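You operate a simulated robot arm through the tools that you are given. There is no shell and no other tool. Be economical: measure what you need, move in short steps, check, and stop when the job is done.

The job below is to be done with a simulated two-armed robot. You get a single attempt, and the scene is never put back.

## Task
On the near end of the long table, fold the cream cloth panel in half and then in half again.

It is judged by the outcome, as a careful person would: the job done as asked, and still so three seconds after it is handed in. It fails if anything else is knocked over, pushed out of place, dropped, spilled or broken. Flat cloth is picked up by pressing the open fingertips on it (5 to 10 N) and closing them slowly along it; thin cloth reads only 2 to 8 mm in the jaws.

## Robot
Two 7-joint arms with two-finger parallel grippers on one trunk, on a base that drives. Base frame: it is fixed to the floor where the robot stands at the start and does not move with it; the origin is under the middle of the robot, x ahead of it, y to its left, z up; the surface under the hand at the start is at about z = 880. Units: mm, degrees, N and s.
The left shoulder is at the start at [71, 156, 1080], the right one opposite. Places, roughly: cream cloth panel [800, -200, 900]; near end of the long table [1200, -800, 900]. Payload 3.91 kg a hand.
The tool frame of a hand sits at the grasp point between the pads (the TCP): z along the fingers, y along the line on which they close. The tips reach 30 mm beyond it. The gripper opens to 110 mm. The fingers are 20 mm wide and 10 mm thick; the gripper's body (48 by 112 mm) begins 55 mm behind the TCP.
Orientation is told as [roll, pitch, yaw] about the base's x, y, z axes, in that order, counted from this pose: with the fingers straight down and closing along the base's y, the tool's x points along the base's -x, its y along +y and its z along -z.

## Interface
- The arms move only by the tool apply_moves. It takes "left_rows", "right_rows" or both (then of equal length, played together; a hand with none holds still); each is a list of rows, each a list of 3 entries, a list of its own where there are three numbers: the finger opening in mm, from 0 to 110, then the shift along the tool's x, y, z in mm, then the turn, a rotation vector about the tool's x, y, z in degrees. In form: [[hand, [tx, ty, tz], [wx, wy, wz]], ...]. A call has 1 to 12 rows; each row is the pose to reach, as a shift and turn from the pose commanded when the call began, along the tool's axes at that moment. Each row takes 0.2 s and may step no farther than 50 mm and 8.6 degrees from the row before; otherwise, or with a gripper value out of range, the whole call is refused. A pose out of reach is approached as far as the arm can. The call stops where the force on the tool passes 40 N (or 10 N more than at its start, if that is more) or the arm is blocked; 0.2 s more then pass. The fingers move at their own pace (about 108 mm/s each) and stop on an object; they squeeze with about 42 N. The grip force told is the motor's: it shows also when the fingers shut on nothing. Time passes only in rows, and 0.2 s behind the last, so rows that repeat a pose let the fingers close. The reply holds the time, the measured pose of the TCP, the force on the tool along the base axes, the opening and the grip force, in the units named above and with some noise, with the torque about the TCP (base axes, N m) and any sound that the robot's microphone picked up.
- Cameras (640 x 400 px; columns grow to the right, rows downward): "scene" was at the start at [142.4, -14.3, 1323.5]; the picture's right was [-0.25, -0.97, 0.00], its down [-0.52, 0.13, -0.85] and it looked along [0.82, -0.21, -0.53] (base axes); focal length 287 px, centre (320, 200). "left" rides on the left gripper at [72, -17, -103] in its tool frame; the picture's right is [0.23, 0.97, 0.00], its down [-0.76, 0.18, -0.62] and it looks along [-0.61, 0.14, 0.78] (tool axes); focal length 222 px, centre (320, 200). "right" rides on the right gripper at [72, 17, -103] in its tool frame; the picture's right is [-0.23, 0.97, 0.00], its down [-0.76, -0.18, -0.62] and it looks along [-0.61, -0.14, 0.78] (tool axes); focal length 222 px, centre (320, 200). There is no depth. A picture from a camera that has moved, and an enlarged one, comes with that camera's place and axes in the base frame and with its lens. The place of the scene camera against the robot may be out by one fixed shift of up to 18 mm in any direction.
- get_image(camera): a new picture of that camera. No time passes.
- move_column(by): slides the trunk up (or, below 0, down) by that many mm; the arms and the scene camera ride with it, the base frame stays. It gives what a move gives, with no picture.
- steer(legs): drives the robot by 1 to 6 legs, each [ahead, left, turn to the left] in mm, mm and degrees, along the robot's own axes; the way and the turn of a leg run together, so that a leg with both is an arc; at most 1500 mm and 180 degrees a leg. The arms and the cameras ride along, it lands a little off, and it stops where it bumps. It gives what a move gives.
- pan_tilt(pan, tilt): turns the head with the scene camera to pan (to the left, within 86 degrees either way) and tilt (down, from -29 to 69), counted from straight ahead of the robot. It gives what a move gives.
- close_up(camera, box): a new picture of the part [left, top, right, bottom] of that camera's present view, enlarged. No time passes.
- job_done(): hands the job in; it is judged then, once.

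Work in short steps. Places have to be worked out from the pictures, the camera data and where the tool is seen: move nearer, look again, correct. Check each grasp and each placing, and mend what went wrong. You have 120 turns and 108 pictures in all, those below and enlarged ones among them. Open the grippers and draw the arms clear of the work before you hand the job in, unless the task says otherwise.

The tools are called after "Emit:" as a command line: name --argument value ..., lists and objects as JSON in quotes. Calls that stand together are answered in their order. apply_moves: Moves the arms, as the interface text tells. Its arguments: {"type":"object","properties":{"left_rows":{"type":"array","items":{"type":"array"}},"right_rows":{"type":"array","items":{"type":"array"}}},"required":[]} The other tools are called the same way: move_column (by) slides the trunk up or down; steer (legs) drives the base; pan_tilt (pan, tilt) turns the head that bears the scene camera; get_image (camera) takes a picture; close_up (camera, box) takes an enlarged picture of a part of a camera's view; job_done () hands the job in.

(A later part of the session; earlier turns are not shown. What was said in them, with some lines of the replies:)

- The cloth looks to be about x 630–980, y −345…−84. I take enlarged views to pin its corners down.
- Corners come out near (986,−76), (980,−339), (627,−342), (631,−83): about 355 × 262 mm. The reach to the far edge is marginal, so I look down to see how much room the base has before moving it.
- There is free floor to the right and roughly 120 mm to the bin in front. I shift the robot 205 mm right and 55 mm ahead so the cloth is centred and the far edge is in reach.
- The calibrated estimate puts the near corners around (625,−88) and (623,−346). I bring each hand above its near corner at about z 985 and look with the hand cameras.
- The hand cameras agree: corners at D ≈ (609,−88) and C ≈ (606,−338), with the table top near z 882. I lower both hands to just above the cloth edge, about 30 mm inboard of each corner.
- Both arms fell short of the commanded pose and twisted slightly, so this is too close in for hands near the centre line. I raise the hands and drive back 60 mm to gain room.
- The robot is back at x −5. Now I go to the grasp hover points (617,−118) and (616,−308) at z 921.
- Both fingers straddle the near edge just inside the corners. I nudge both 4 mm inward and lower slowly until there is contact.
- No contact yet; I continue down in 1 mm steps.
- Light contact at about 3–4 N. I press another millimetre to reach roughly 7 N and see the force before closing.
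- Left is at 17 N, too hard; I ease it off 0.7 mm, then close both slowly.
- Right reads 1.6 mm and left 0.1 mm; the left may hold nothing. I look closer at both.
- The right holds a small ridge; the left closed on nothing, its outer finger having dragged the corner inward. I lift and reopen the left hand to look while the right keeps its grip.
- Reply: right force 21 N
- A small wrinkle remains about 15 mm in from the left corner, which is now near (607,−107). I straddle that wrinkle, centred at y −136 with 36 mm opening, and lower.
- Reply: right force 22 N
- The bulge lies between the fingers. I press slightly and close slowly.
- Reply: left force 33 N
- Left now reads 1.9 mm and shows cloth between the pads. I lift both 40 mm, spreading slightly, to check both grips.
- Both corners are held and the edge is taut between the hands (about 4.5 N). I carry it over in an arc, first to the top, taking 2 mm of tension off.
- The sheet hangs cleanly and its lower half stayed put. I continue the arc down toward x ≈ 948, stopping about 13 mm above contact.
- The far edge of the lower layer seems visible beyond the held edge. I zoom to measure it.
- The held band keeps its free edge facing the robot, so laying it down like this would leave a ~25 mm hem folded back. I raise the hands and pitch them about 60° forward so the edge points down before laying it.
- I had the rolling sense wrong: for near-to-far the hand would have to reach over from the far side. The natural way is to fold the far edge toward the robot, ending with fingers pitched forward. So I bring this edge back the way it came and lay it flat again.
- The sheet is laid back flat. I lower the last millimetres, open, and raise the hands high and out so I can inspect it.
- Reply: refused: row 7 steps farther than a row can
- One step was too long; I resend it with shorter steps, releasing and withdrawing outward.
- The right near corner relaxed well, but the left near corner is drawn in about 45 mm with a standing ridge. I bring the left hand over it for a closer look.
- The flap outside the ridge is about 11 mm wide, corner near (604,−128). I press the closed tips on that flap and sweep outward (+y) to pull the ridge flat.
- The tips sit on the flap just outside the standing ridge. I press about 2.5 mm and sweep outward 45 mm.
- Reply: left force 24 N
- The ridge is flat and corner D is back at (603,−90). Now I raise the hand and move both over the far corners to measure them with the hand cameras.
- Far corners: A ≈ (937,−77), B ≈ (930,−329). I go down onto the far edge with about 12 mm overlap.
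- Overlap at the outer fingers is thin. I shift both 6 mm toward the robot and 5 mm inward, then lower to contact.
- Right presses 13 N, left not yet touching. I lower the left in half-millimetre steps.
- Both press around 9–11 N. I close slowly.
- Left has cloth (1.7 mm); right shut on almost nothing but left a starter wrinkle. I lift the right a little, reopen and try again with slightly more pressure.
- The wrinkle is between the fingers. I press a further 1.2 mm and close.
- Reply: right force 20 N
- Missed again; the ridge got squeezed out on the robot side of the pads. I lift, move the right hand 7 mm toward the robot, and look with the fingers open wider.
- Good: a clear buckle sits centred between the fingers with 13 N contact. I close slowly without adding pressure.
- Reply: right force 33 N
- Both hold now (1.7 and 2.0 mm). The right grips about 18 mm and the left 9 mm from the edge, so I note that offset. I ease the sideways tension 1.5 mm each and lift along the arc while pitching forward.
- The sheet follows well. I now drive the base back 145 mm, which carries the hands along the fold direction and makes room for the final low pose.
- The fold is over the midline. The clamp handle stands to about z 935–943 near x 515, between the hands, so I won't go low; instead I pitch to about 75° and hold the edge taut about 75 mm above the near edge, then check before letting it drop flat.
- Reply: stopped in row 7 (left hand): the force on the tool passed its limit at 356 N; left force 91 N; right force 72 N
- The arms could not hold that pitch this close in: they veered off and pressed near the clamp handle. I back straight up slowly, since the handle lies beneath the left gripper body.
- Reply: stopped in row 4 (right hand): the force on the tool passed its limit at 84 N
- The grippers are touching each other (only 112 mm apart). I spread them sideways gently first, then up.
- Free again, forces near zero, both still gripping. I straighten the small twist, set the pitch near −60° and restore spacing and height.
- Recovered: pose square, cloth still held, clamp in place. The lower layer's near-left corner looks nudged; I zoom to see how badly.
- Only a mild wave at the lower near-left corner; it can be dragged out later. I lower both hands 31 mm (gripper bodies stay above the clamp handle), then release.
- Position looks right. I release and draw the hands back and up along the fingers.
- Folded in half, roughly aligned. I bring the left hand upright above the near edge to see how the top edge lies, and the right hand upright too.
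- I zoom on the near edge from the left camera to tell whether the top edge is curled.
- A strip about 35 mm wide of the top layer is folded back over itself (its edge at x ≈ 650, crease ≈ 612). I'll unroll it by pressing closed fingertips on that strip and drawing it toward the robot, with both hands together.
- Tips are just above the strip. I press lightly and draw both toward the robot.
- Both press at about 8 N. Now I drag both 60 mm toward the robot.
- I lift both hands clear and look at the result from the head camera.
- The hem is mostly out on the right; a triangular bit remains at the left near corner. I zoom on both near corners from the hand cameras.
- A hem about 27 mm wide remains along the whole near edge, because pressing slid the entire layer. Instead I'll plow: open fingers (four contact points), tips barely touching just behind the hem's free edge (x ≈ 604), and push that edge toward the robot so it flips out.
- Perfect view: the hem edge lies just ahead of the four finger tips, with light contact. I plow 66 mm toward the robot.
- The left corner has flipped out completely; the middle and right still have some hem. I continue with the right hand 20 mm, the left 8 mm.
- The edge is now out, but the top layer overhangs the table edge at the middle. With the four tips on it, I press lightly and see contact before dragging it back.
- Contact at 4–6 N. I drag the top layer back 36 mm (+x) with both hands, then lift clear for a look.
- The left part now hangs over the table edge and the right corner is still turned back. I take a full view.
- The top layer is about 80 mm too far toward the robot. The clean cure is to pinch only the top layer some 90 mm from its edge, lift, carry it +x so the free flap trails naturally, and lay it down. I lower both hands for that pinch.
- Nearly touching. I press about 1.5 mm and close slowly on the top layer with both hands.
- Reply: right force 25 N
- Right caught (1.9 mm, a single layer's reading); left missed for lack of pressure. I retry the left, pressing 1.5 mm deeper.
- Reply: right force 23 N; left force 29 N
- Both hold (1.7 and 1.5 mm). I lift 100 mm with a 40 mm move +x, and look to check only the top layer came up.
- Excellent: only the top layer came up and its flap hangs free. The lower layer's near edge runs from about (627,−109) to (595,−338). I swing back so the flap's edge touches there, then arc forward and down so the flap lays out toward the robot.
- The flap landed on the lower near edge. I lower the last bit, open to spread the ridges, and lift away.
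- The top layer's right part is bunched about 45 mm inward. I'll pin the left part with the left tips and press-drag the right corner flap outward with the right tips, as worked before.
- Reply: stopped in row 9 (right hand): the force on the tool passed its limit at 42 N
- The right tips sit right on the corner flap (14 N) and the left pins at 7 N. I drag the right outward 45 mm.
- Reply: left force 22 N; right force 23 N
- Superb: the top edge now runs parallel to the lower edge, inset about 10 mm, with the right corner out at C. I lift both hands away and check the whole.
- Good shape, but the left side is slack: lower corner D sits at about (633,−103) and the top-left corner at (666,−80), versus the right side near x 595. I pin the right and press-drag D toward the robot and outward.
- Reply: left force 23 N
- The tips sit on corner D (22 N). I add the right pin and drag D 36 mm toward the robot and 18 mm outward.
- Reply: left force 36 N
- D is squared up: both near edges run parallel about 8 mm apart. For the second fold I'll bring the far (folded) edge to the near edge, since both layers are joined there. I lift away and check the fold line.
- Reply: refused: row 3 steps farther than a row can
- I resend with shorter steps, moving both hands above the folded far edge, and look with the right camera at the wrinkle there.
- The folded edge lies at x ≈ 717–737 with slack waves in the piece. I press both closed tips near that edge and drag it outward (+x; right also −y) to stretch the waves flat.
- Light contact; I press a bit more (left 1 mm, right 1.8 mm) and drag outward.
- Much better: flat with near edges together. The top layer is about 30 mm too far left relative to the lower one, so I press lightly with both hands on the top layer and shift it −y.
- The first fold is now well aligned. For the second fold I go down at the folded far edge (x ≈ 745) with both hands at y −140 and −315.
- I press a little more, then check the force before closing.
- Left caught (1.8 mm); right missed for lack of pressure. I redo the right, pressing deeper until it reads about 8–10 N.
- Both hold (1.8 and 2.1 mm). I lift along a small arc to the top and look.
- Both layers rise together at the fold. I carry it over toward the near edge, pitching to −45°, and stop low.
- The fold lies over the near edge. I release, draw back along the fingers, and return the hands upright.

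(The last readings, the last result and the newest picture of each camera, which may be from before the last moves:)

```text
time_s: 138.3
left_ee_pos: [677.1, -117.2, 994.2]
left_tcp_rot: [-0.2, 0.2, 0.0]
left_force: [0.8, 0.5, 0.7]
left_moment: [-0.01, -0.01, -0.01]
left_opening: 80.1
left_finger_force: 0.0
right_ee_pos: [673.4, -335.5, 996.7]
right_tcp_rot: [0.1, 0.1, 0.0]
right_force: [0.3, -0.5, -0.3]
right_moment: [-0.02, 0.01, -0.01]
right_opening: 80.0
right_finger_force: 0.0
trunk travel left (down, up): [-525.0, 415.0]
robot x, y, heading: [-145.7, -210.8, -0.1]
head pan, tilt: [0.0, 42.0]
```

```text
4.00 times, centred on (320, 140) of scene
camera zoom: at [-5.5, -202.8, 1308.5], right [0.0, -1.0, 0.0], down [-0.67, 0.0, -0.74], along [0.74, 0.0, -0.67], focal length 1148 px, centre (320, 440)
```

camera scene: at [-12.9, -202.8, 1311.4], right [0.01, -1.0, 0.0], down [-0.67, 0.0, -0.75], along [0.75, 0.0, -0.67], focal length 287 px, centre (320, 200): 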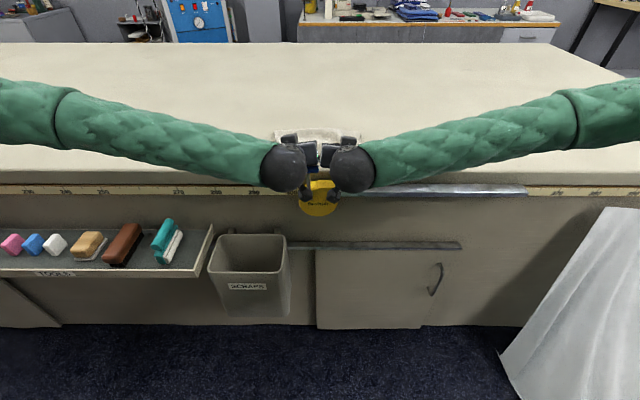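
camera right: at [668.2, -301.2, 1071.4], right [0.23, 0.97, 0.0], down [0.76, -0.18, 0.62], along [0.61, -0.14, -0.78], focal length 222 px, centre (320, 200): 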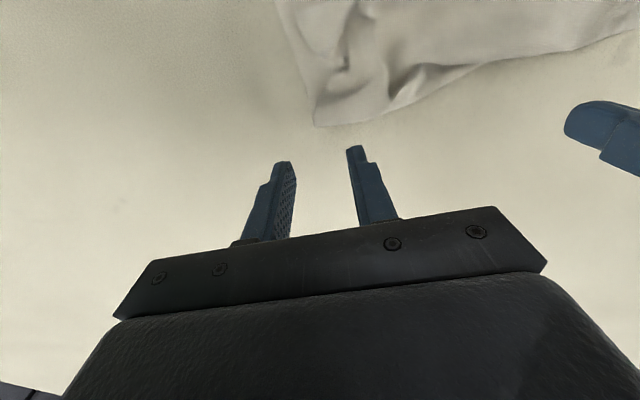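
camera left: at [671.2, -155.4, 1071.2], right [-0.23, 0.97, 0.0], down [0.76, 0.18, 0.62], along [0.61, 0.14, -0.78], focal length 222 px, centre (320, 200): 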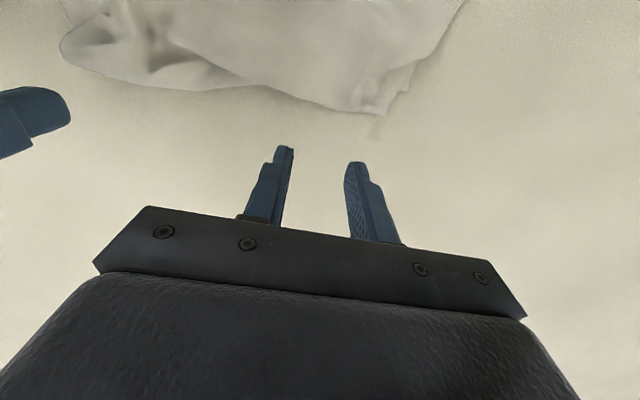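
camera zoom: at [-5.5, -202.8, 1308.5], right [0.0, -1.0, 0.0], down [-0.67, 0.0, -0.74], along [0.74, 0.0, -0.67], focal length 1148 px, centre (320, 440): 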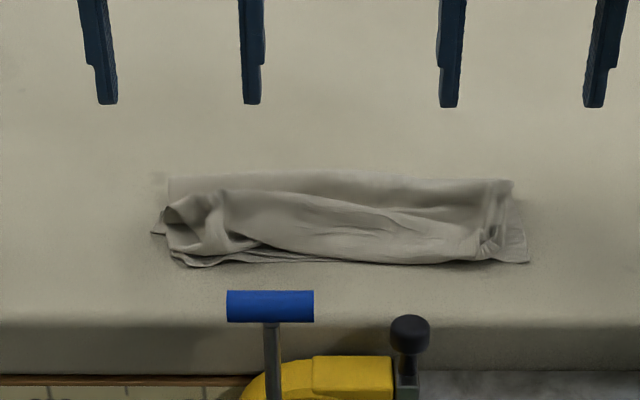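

The strip is formed, with a pinch wrinkle on the left. I look from the left hand camera to see whether the edge needs unrolling.

Emit:
get_image --camera "left"

```text
5 pictures are left
camera left: at [605.6, -134.7, 1098.4], right [-0.23, 0.97, 0.0], down [0.76, 0.18, 0.62], along [0.6, 0.14, -0.78], focal length 222 px, centre (320, 200)
```

left: 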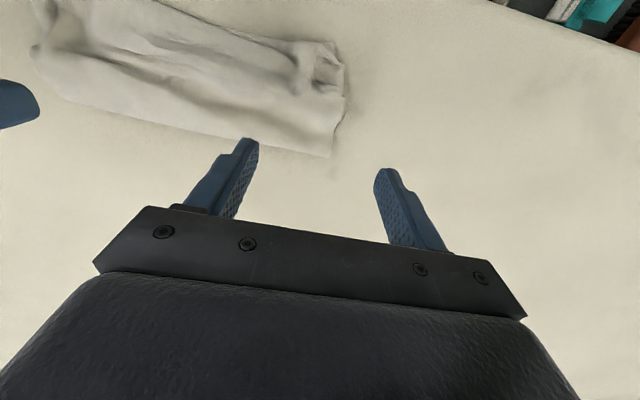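

The strip is about 83 mm wide, exactly a quarter, with only pinch wrinkles at both ends. I press the closed tips near both ends and stretch them apart to smooth these.

Emit:
apply_moves --left_rows '[[0, [11, -4, 10], [0, 0, 0]], [0, [22, -9, 30], [0, 0, 0]], [0, [32, -13, 55], [0, 0, 0]], [0, [32, -13, 72], [0, 0, 0]], [0, [32, -13, 79], [0, 0, 0]], [0, [32, -13, 81], [0, 0, 0]], [0, [32, -13, 82.5], [0, 0, 0]], [0, [32, -13, 82.5], [0, 0, 0]]]' --right_rows '[[0, [11, 4, 10], [0, 0, 0]], [0, [22, 9, 30], [0, 0, 0]], [0, [33, 13, 55], [0, 0, 0]], [0, [33, 13, 74], [0, 0, 0]], [0, [33, 13, 81], [0, 0, 0]], [0, [33, 13, 83], [0, 0, 0]], [0, [33, 13, 84.5], [0, 0, 0]], [0, [33, 13, 84.5], [0, 0, 0]]]'

```text
time_s: 140.2
left_ee_pos: [641.7, -131.2, 914.4]
left_tcp_rot: [-0.1, -0.1, 0.1]
left_force: [-0.4, 0.2, 0.7]
left_moment: [0.04, -0.01, 0.0]
left_opening: 0.1
left_finger_force: 37.4
right_ee_pos: [639.7, -322.0, 912.5]
right_tcp_rot: [0.1, -0.1, -0.1]
right_force: [-0.8, 0.8, 15.6]
right_moment: [0.04, -0.01, -0.02]
right_opening: 0.0
right_finger_force: 37.5
trunk travel left (down, up): [-525.0, 415.0]
robot x, y, heading: [-144.1, -212.1, 0.3]
head pan, tilt: [0.0, 42.0]
```

I lower the left 2 mm into contact, then drag the ends apart (left 28 mm, right 18 mm) and lift.

Emit:
apply_moves --left_rows '[[0, [0, 0, 1.2], [0, 0, 0]], [0, [0, 0, 2.2], [0, 0, 0]], [0, [0, 5, 2.2], [0, 0, 0]], [0, [0, 10, 2.2], [0, 0, 0]], [0, [0, 15, 2.2], [0, 0, 0]], [0, [0, 20, 2.2], [0, 0, 0]], [0, [0, 24, 2.2], [0, 0, 0]], [0, [0, 28, 2.2], [0, 0, 0]], [0, [0, 28, -20], [0, 0, 0]], [0, [0, 28, -60], [0, 0, 0]], [0, [0, 60, -85], [0, 0, 0]], [0, [0, 100, -85], [0, 0, 0]]]' --right_rows '[[0, [0, 0, 0], [0, 0, 0]], [0, [0, 0, 0], [0, 0, 0]], [0, [0, -3, 0], [0, 0, 0]], [0, [0, -6, 0], [0, 0, 0]], [0, [0, -9, 0], [0, 0, 0]], [0, [0, -12, 0], [0, 0, 0]], [0, [0, -15, 0], [0, 0, 0]], [0, [0, -18, 0], [0, 0, 0]], [0, [0, -18, -20], [0, 0, 0]], [0, [0, -18, -60], [0, 0, 0]], [0, [0, -50, -85], [0, 0, 0]], [0, [0, -90, -85], [0, 0, 0]]]'

Emit:
close_up --camera "scene" --box '[250, 100, 390, 190]'

```text
time_s: 142.8
left_ee_pos: [641.9, -31.9, 998.5]
left_tcp_rot: [-0.2, -0.1, 0.1]
left_force: [0.5, 0.2, 0.3]
left_moment: [0.0, 0.0, -0.01]
left_opening: 0.0
left_finger_force: 37.7
right_ee_pos: [639.0, -413.5, 998.0]
right_tcp_rot: [0.0, -0.1, 0.1]
right_force: [0.0, -0.3, 0.5]
right_moment: [0.0, 0.01, 0.0]
right_opening: 0.1
right_finger_force: 37.7
trunk travel left (down, up): [-525.0, 415.0]
robot x, y, heading: [-145.0, -212.4, 0.0]
head pan, tilt: [0.0, 42.0]
```

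```text
4.44 times, centred on (320, 145) of scene
camera zoom: at [-7.5, -202.6, 1308.9], right [0.0, -1.0, 0.0], down [-0.67, 0.0, -0.74], along [0.74, 0.0, -0.67], focal length 1276 px, centre (320, 444)
```

zoom: 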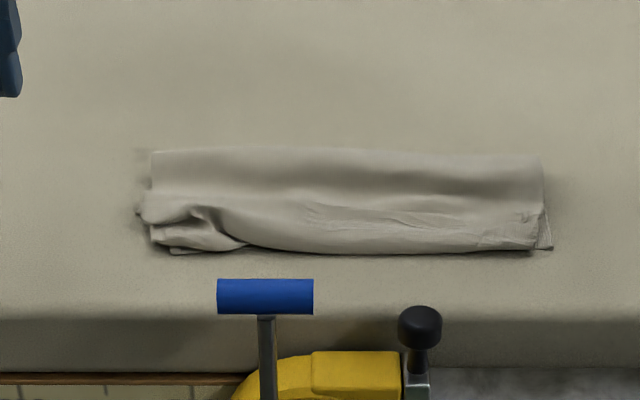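

Very neat now; only a small ridge remains near the left end. One more gentle outward drag there.

Emit:
apply_moves --left_rows '[[0, [5, -35, 0], [0, 0, 0]], [0, [10, -70, 10], [0, 0, 0]], [0, [10, -98, 35], [0, 0, 0]], [0, [10, -98, 65], [0, 0, 0]], [0, [10, -98, 80], [0, 0, 0]], [0, [10, -98, 85], [0, 0, 0]], [0, [10, -98, 86.5], [0, 0, 0]], [0, [10, -98, 87.3], [0, 0, 0]], [0, [10, -98, 87.3], [0, 0, 0]]]'

```text
time_s: 144.8
left_ee_pos: [633.1, -132.4, 912.8]
left_tcp_rot: [-0.1, -0.2, -0.1]
left_force: [0.5, -1.2, 11.6]
left_moment: [0.05, -0.05, -0.03]
left_opening: 0.2
left_finger_force: 38.0
right_ee_pos: [637.1, -416.7, 998.1]
right_tcp_rot: [0.1, -0.2, 0.0]
right_force: [0.2, -0.3, 0.2]
right_moment: [-0.01, 0.02, 0.04]
right_opening: 0.0
right_finger_force: 38.1
trunk travel left (down, up): [-525.0, 415.0]
robot x, y, heading: [-146.8, -208.6, 0.0]
head pan, tilt: [0.0, 42.0]
```

Contact at 11 N. I drag outward 24 mm and lift.

Emit:
apply_moves --left_rows '[[0, [0, 0, 0.3], [0, 0, 0]], [0, [1, 5, 0.3], [0, 0, 0]], [0, [2, 10, 0.3], [0, 0, 0]], [0, [3, 15, 0.3], [0, 0, 0]], [0, [4, 20, 0.3], [0, 0, 0]], [0, [4, 24, 0.3], [0, 0, 0]], [0, [4, 24, -20], [0, 0, 0]], [0, [4, 24, -60], [0, 0, 0]], [30, [0, 60, -95], [0, 0, 0]], [30, [0, 105, -100], [0, 0, 0]], [30, [0, 150, -100], [0, 0, 0]]]' --right_rows '[[0, [0, 0, 0], [0, 0, 0]], [0, [0, 0, 0], [0, 0, 0]], [0, [0, 0, 0], [0, 0, 0]], [0, [0, 0, 0], [0, 0, 0]], [0, [0, 0, 0], [0, 0, 0]], [0, [0, 0, 0], [0, 0, 0]], [0, [0, -10, -10], [0, 0, 0]], [30, [0, -30, -15], [0, 0, 0]], [30, [0, -50, -15], [0, 0, 0]], [30, [0, -70, -15], [0, 0, 0]], [30, [0, -70, -15], [0, 0, 0]]]'

Emit:
close_up --camera "scene" --box '[230, 90, 410, 210]'

```text
refused: row 9 steps farther than a row can; nothing moved
```

```text
3.33 times, centred on (320, 150) of scene
camera zoom: at [-7.9, -203.2, 1309.0], right [0.0, -1.0, 0.0], down [-0.67, 0.0, -0.74], along [0.74, 0.0, -0.67], focal length 957 px, centre (320, 367)
```

zoom: 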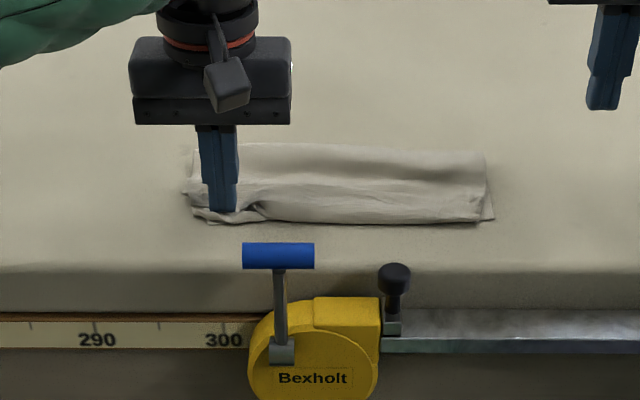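

One step was too long; I resend with shorter ones.

Emit:
apply_moves --left_rows '[[0, [0, 0, 0.3], [0, 0, 0]], [0, [1, 5, 0.3], [0, 0, 0]], [0, [2, 10, 0.3], [0, 0, 0]], [0, [3, 15, 0.3], [0, 0, 0]], [0, [4, 20, 0.3], [0, 0, 0]], [0, [4, 24, 0.3], [0, 0, 0]], [0, [4, 24, -20], [0, 0, 0]], [0, [4, 24, -60], [0, 0, 0]], [30, [2, 50, -90], [0, 0, 0]], [30, [0, 90, -100], [0, 0, 0]], [30, [0, 130, -100], [0, 0, 0]]]' --right_rows '[[0, [0, 0, 0], [0, 0, 0]], [0, [0, 0, 0], [0, 0, 0]], [0, [0, 0, 0], [0, 0, 0]], [0, [0, 0, 0], [0, 0, 0]], [0, [0, 0, 0], [0, 0, 0]], [0, [0, 0, 0], [0, 0, 0]], [0, [0, -10, -10], [0, 0, 0]], [30, [0, -30, -15], [0, 0, 0]], [30, [0, -50, -15], [0, 0, 0]], [30, [0, -70, -15], [0, 0, 0]], [30, [0, -70, -15], [0, 0, 0]]]'

Emit:
close_up --camera "scene" --box '[240, 100, 400, 200]'

```text
time_s: 147.2
left_ee_pos: [633.5, -1.1, 1011.1]
left_tcp_rot: [-0.3, 0.1, -0.1]
left_force: [0.4, 0.4, -0.5]
left_moment: [0.01, 0.0, 0.0]
left_opening: 30.2
left_finger_force: 0.1
right_ee_pos: [639.1, -482.4, 1011.4]
right_tcp_rot: [-0.1, -0.1, 0.0]
right_force: [-0.1, 0.0, 0.6]
right_moment: [-0.01, 0.03, -0.01]
right_opening: 30.2
right_finger_force: 0.0
trunk travel left (down, up): [-525.0, 415.0]
robot x, y, heading: [-144.5, -212.2, 0.2]
head pan, tilt: [0.0, 42.0]
```

```text
4.00 times, centred on (320, 150) of scene
camera zoom: at [-6.9, -201.5, 1308.8], right [0.0, -1.0, 0.0], down [-0.67, 0.0, -0.74], along [0.74, 0.0, -0.67], focal length 1148 px, centre (320, 400)
```

zoom: 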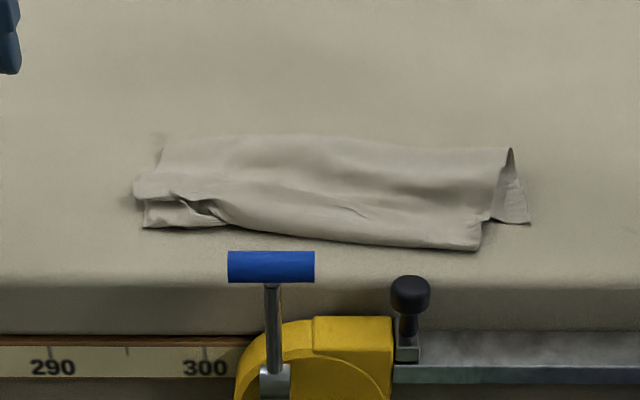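

That drag skewed the upper part: its right end moved about 30 mm toward the robot and inward. I pin the left end and drag the right end back (+x, −y) to lie on the layer below.

Emit:
apply_moves --left_rows '[[0, [-5, -35, 0], [0, 0, 0]], [0, [-10, -70, 0], [0, 0, 0]], [0, [-15, -105, 10], [0, 0, 0]], [0, [-17, -139, 20], [0, 0, 0]], [0, [-17, -139, 50], [0, 0, 0]], [0, [-17, -139, 75], [0, 0, 0]], [0, [-17, -139, 90], [0, 0, 0]], [0, [-17, -139, 96], [0, 0, 0]], [0, [-17, -139, 98], [0, 0, 0]], [0, [-17, -139, 98.8], [0, 0, 0]]]' --right_rows '[[0, [5, 46, 0], [0, 0, 0]], [0, [10, 92, 0], [0, 0, 0]], [0, [15, 138, 5], [0, 0, 0]], [0, [21, 184, 15], [0, 0, 0]], [0, [21, 184, 50], [0, 0, 0]], [0, [21, 184, 75], [0, 0, 0]], [0, [21, 184, 90], [0, 0, 0]], [0, [21, 184, 96], [0, 0, 0]], [0, [21, 184, 98], [0, 0, 0]], [0, [21, 184, 98.8], [0, 0, 0]]]'

```text
time_s: 149.3
left_ee_pos: [650.5, -140.1, 912.7]
left_tcp_rot: [-0.1, 0.0, -0.2]
left_force: [1.3, -0.4, 7.0]
left_moment: [-0.01, 0.02, 0.0]
left_opening: 0.0
left_finger_force: 37.7
right_ee_pos: [619.0, -296.5, 912.4]
right_tcp_rot: [-0.1, -0.2, 0.1]
right_force: [0.4, 0.0, 2.1]
right_moment: [-0.06, -0.02, -0.02]
right_opening: 0.1
right_finger_force: 37.5
trunk travel left (down, up): [-525.0, 415.0]
robot x, y, heading: [-145.7, -207.7, 0.1]
head pan, tilt: [0.0, 42.0]
```

Contact is light on both. The whole upper part was shifted, so I move both tips together: left −y 24 mm, right +x 28 mm and −y 30 mm, then lift clear.

Emit:
apply_moves --left_rows '[[0, [0, 0, 0], [0, 0, 0]], [0, [0, -4, 0], [0, 0, 0]], [0, [0, -8, 0], [0, 0, 0]], [0, [0, -12, 0], [0, 0, 0]], [0, [0, -16, 0], [0, 0, 0]], [0, [0, -20, 0], [0, 0, 0]], [0, [0, -24, 0], [0, 0, 0]], [0, [0, -24, -20], [0, 0, 0]], [0, [0, -24, -60], [0, 0, 0]], [20, [0, 0, -95], [0, 0, 0]], [20, [0, 45, -100], [0, 0, 0]], [20, [0, 90, -100], [0, 0, 0]]]' --right_rows '[[0, [0, 0, 0.8], [0, 0, 0]], [0, [-5, -5, 0.8], [0, 0, 0]], [0, [-10, -10, 0.8], [0, 0, 0]], [0, [-15, -15, 0.8], [0, 0, 0]], [0, [-20, -20, 0.8], [0, 0, 0]], [0, [-24, -25, 0.8], [0, 0, 0]], [0, [-28, -30, 0.8], [0, 0, 0]], [0, [-28, -30, -20], [0, 0, 0]], [0, [-28, -30, -60], [0, 0, 0]], [20, [-28, -55, -95], [0, 0, 0]], [20, [-28, -95, -100], [0, 0, 0]], [20, [-28, -135, -100], [0, 0, 0]]]'

Emit:
close_up --camera "scene" --box '[240, 100, 400, 200]'

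```text
time_s: 151.9
left_ee_pos: [647.9, -47.8, 1010.8]
left_tcp_rot: [-0.2, -0.1, -0.2]
left_force: [0.5, 0.0, -0.4]
left_moment: [0.01, -0.03, 0.03]
left_opening: 20.1
left_finger_force: 0.0
right_ee_pos: [647.4, -434.1, 1010.9]
right_tcp_rot: [0.0, -0.1, 0.0]
right_force: [-0.7, 0.1, -0.4]
right_moment: [-0.02, -0.01, 0.05]
right_opening: 20.0
right_finger_force: 0.1
trunk travel left (down, up): [-525.0, 415.0]
robot x, y, heading: [-146.0, -209.4, 0.3]
head pan, tilt: [0.0, 42.0]
```

```text
4.00 times, centred on (320, 150) of scene
camera zoom: at [-7.6, -202.8, 1309.0], right [0.0, -1.0, 0.0], down [-0.67, 0.0, -0.74], along [0.74, 0.0, -0.67], focal length 1148 px, centre (320, 400)
```

zoom: 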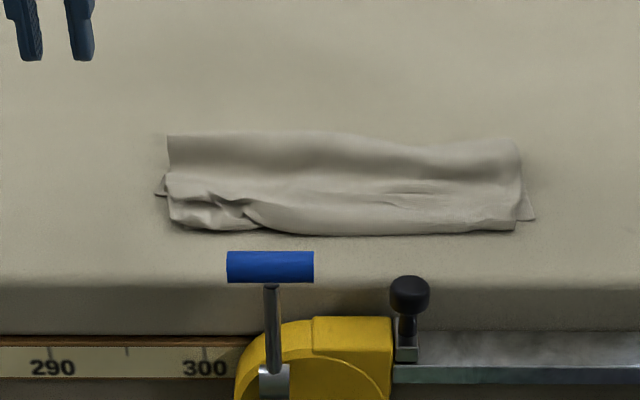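

The cloth now lies as a neat quarter strip with its edges aligned and nothing else out of place. I open the grippers and draw the arms clear.

Emit:
apply_moves --left_rows '[[60, [0, 40, -20], [0, 0, 0]], [90, [0, 80, -40], [0, 0, 0]], [110, [0, 120, -50], [0, 0, 0]]]' --right_rows '[[60, [0, -40, -20], [0, 0, 0]], [90, [0, -80, -40], [0, 0, 0]], [110, [0, -120, -50], [0, 0, 0]]]'

Emit:
get_image --camera "scene"

```text
time_s: 152.8
left_ee_pos: [647.7, 71.3, 1063.9]
left_tcp_rot: [-0.2, -0.1, -0.1]
left_force: [0.7, -0.2, 0.3]
left_moment: [0.01, -0.03, 0.0]
left_opening: 110.1
left_finger_force: 0.1
right_ee_pos: [645.8, -554.1, 1064.5]
right_tcp_rot: [0.0, -0.2, 0.0]
right_force: [-0.4, 0.3, -0.5]
right_moment: [-0.02, 0.01, -0.01]
right_opening: 109.8
right_finger_force: 0.1
trunk travel left (down, up): [-525.0, 415.0]
robot x, y, heading: [-147.9, -210.0, 0.5]
head pan, tilt: [0.0, 42.0]
```

```text
0 pictures are left
camera scene: at [-8.2, -202.8, 1308.9], right [0.0, -1.0, 0.0], down [-0.67, 0.0, -0.74], along [0.74, 0.0, -0.67], focal length 287 px, centre (320, 200)
```

scene: 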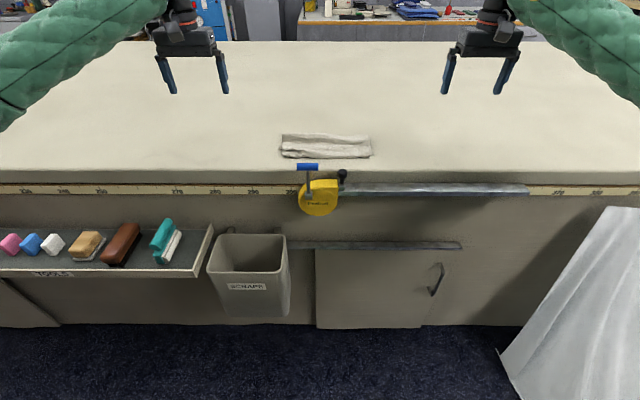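

The cloth is folded twice, everything else is in place, and the arms are clear.

Emit:
job_done

```text
The job is handed in.
```

I folded the cream cloth panel in half and then in half again, and handed the job in. Both folds run the same way, so it lies as a four-layer strip of about 240 × 83 mm rather than a square quarter. The edges line up closely, and small pinch wrinkles remain near the left end.

During the first fold the arms went out of reach and hit something hard, stopping at 356 N next to the clamp on the table edge. I backed them off, and the last picture shows the clamp and everything else in place. The grippers are open and clear of the table.
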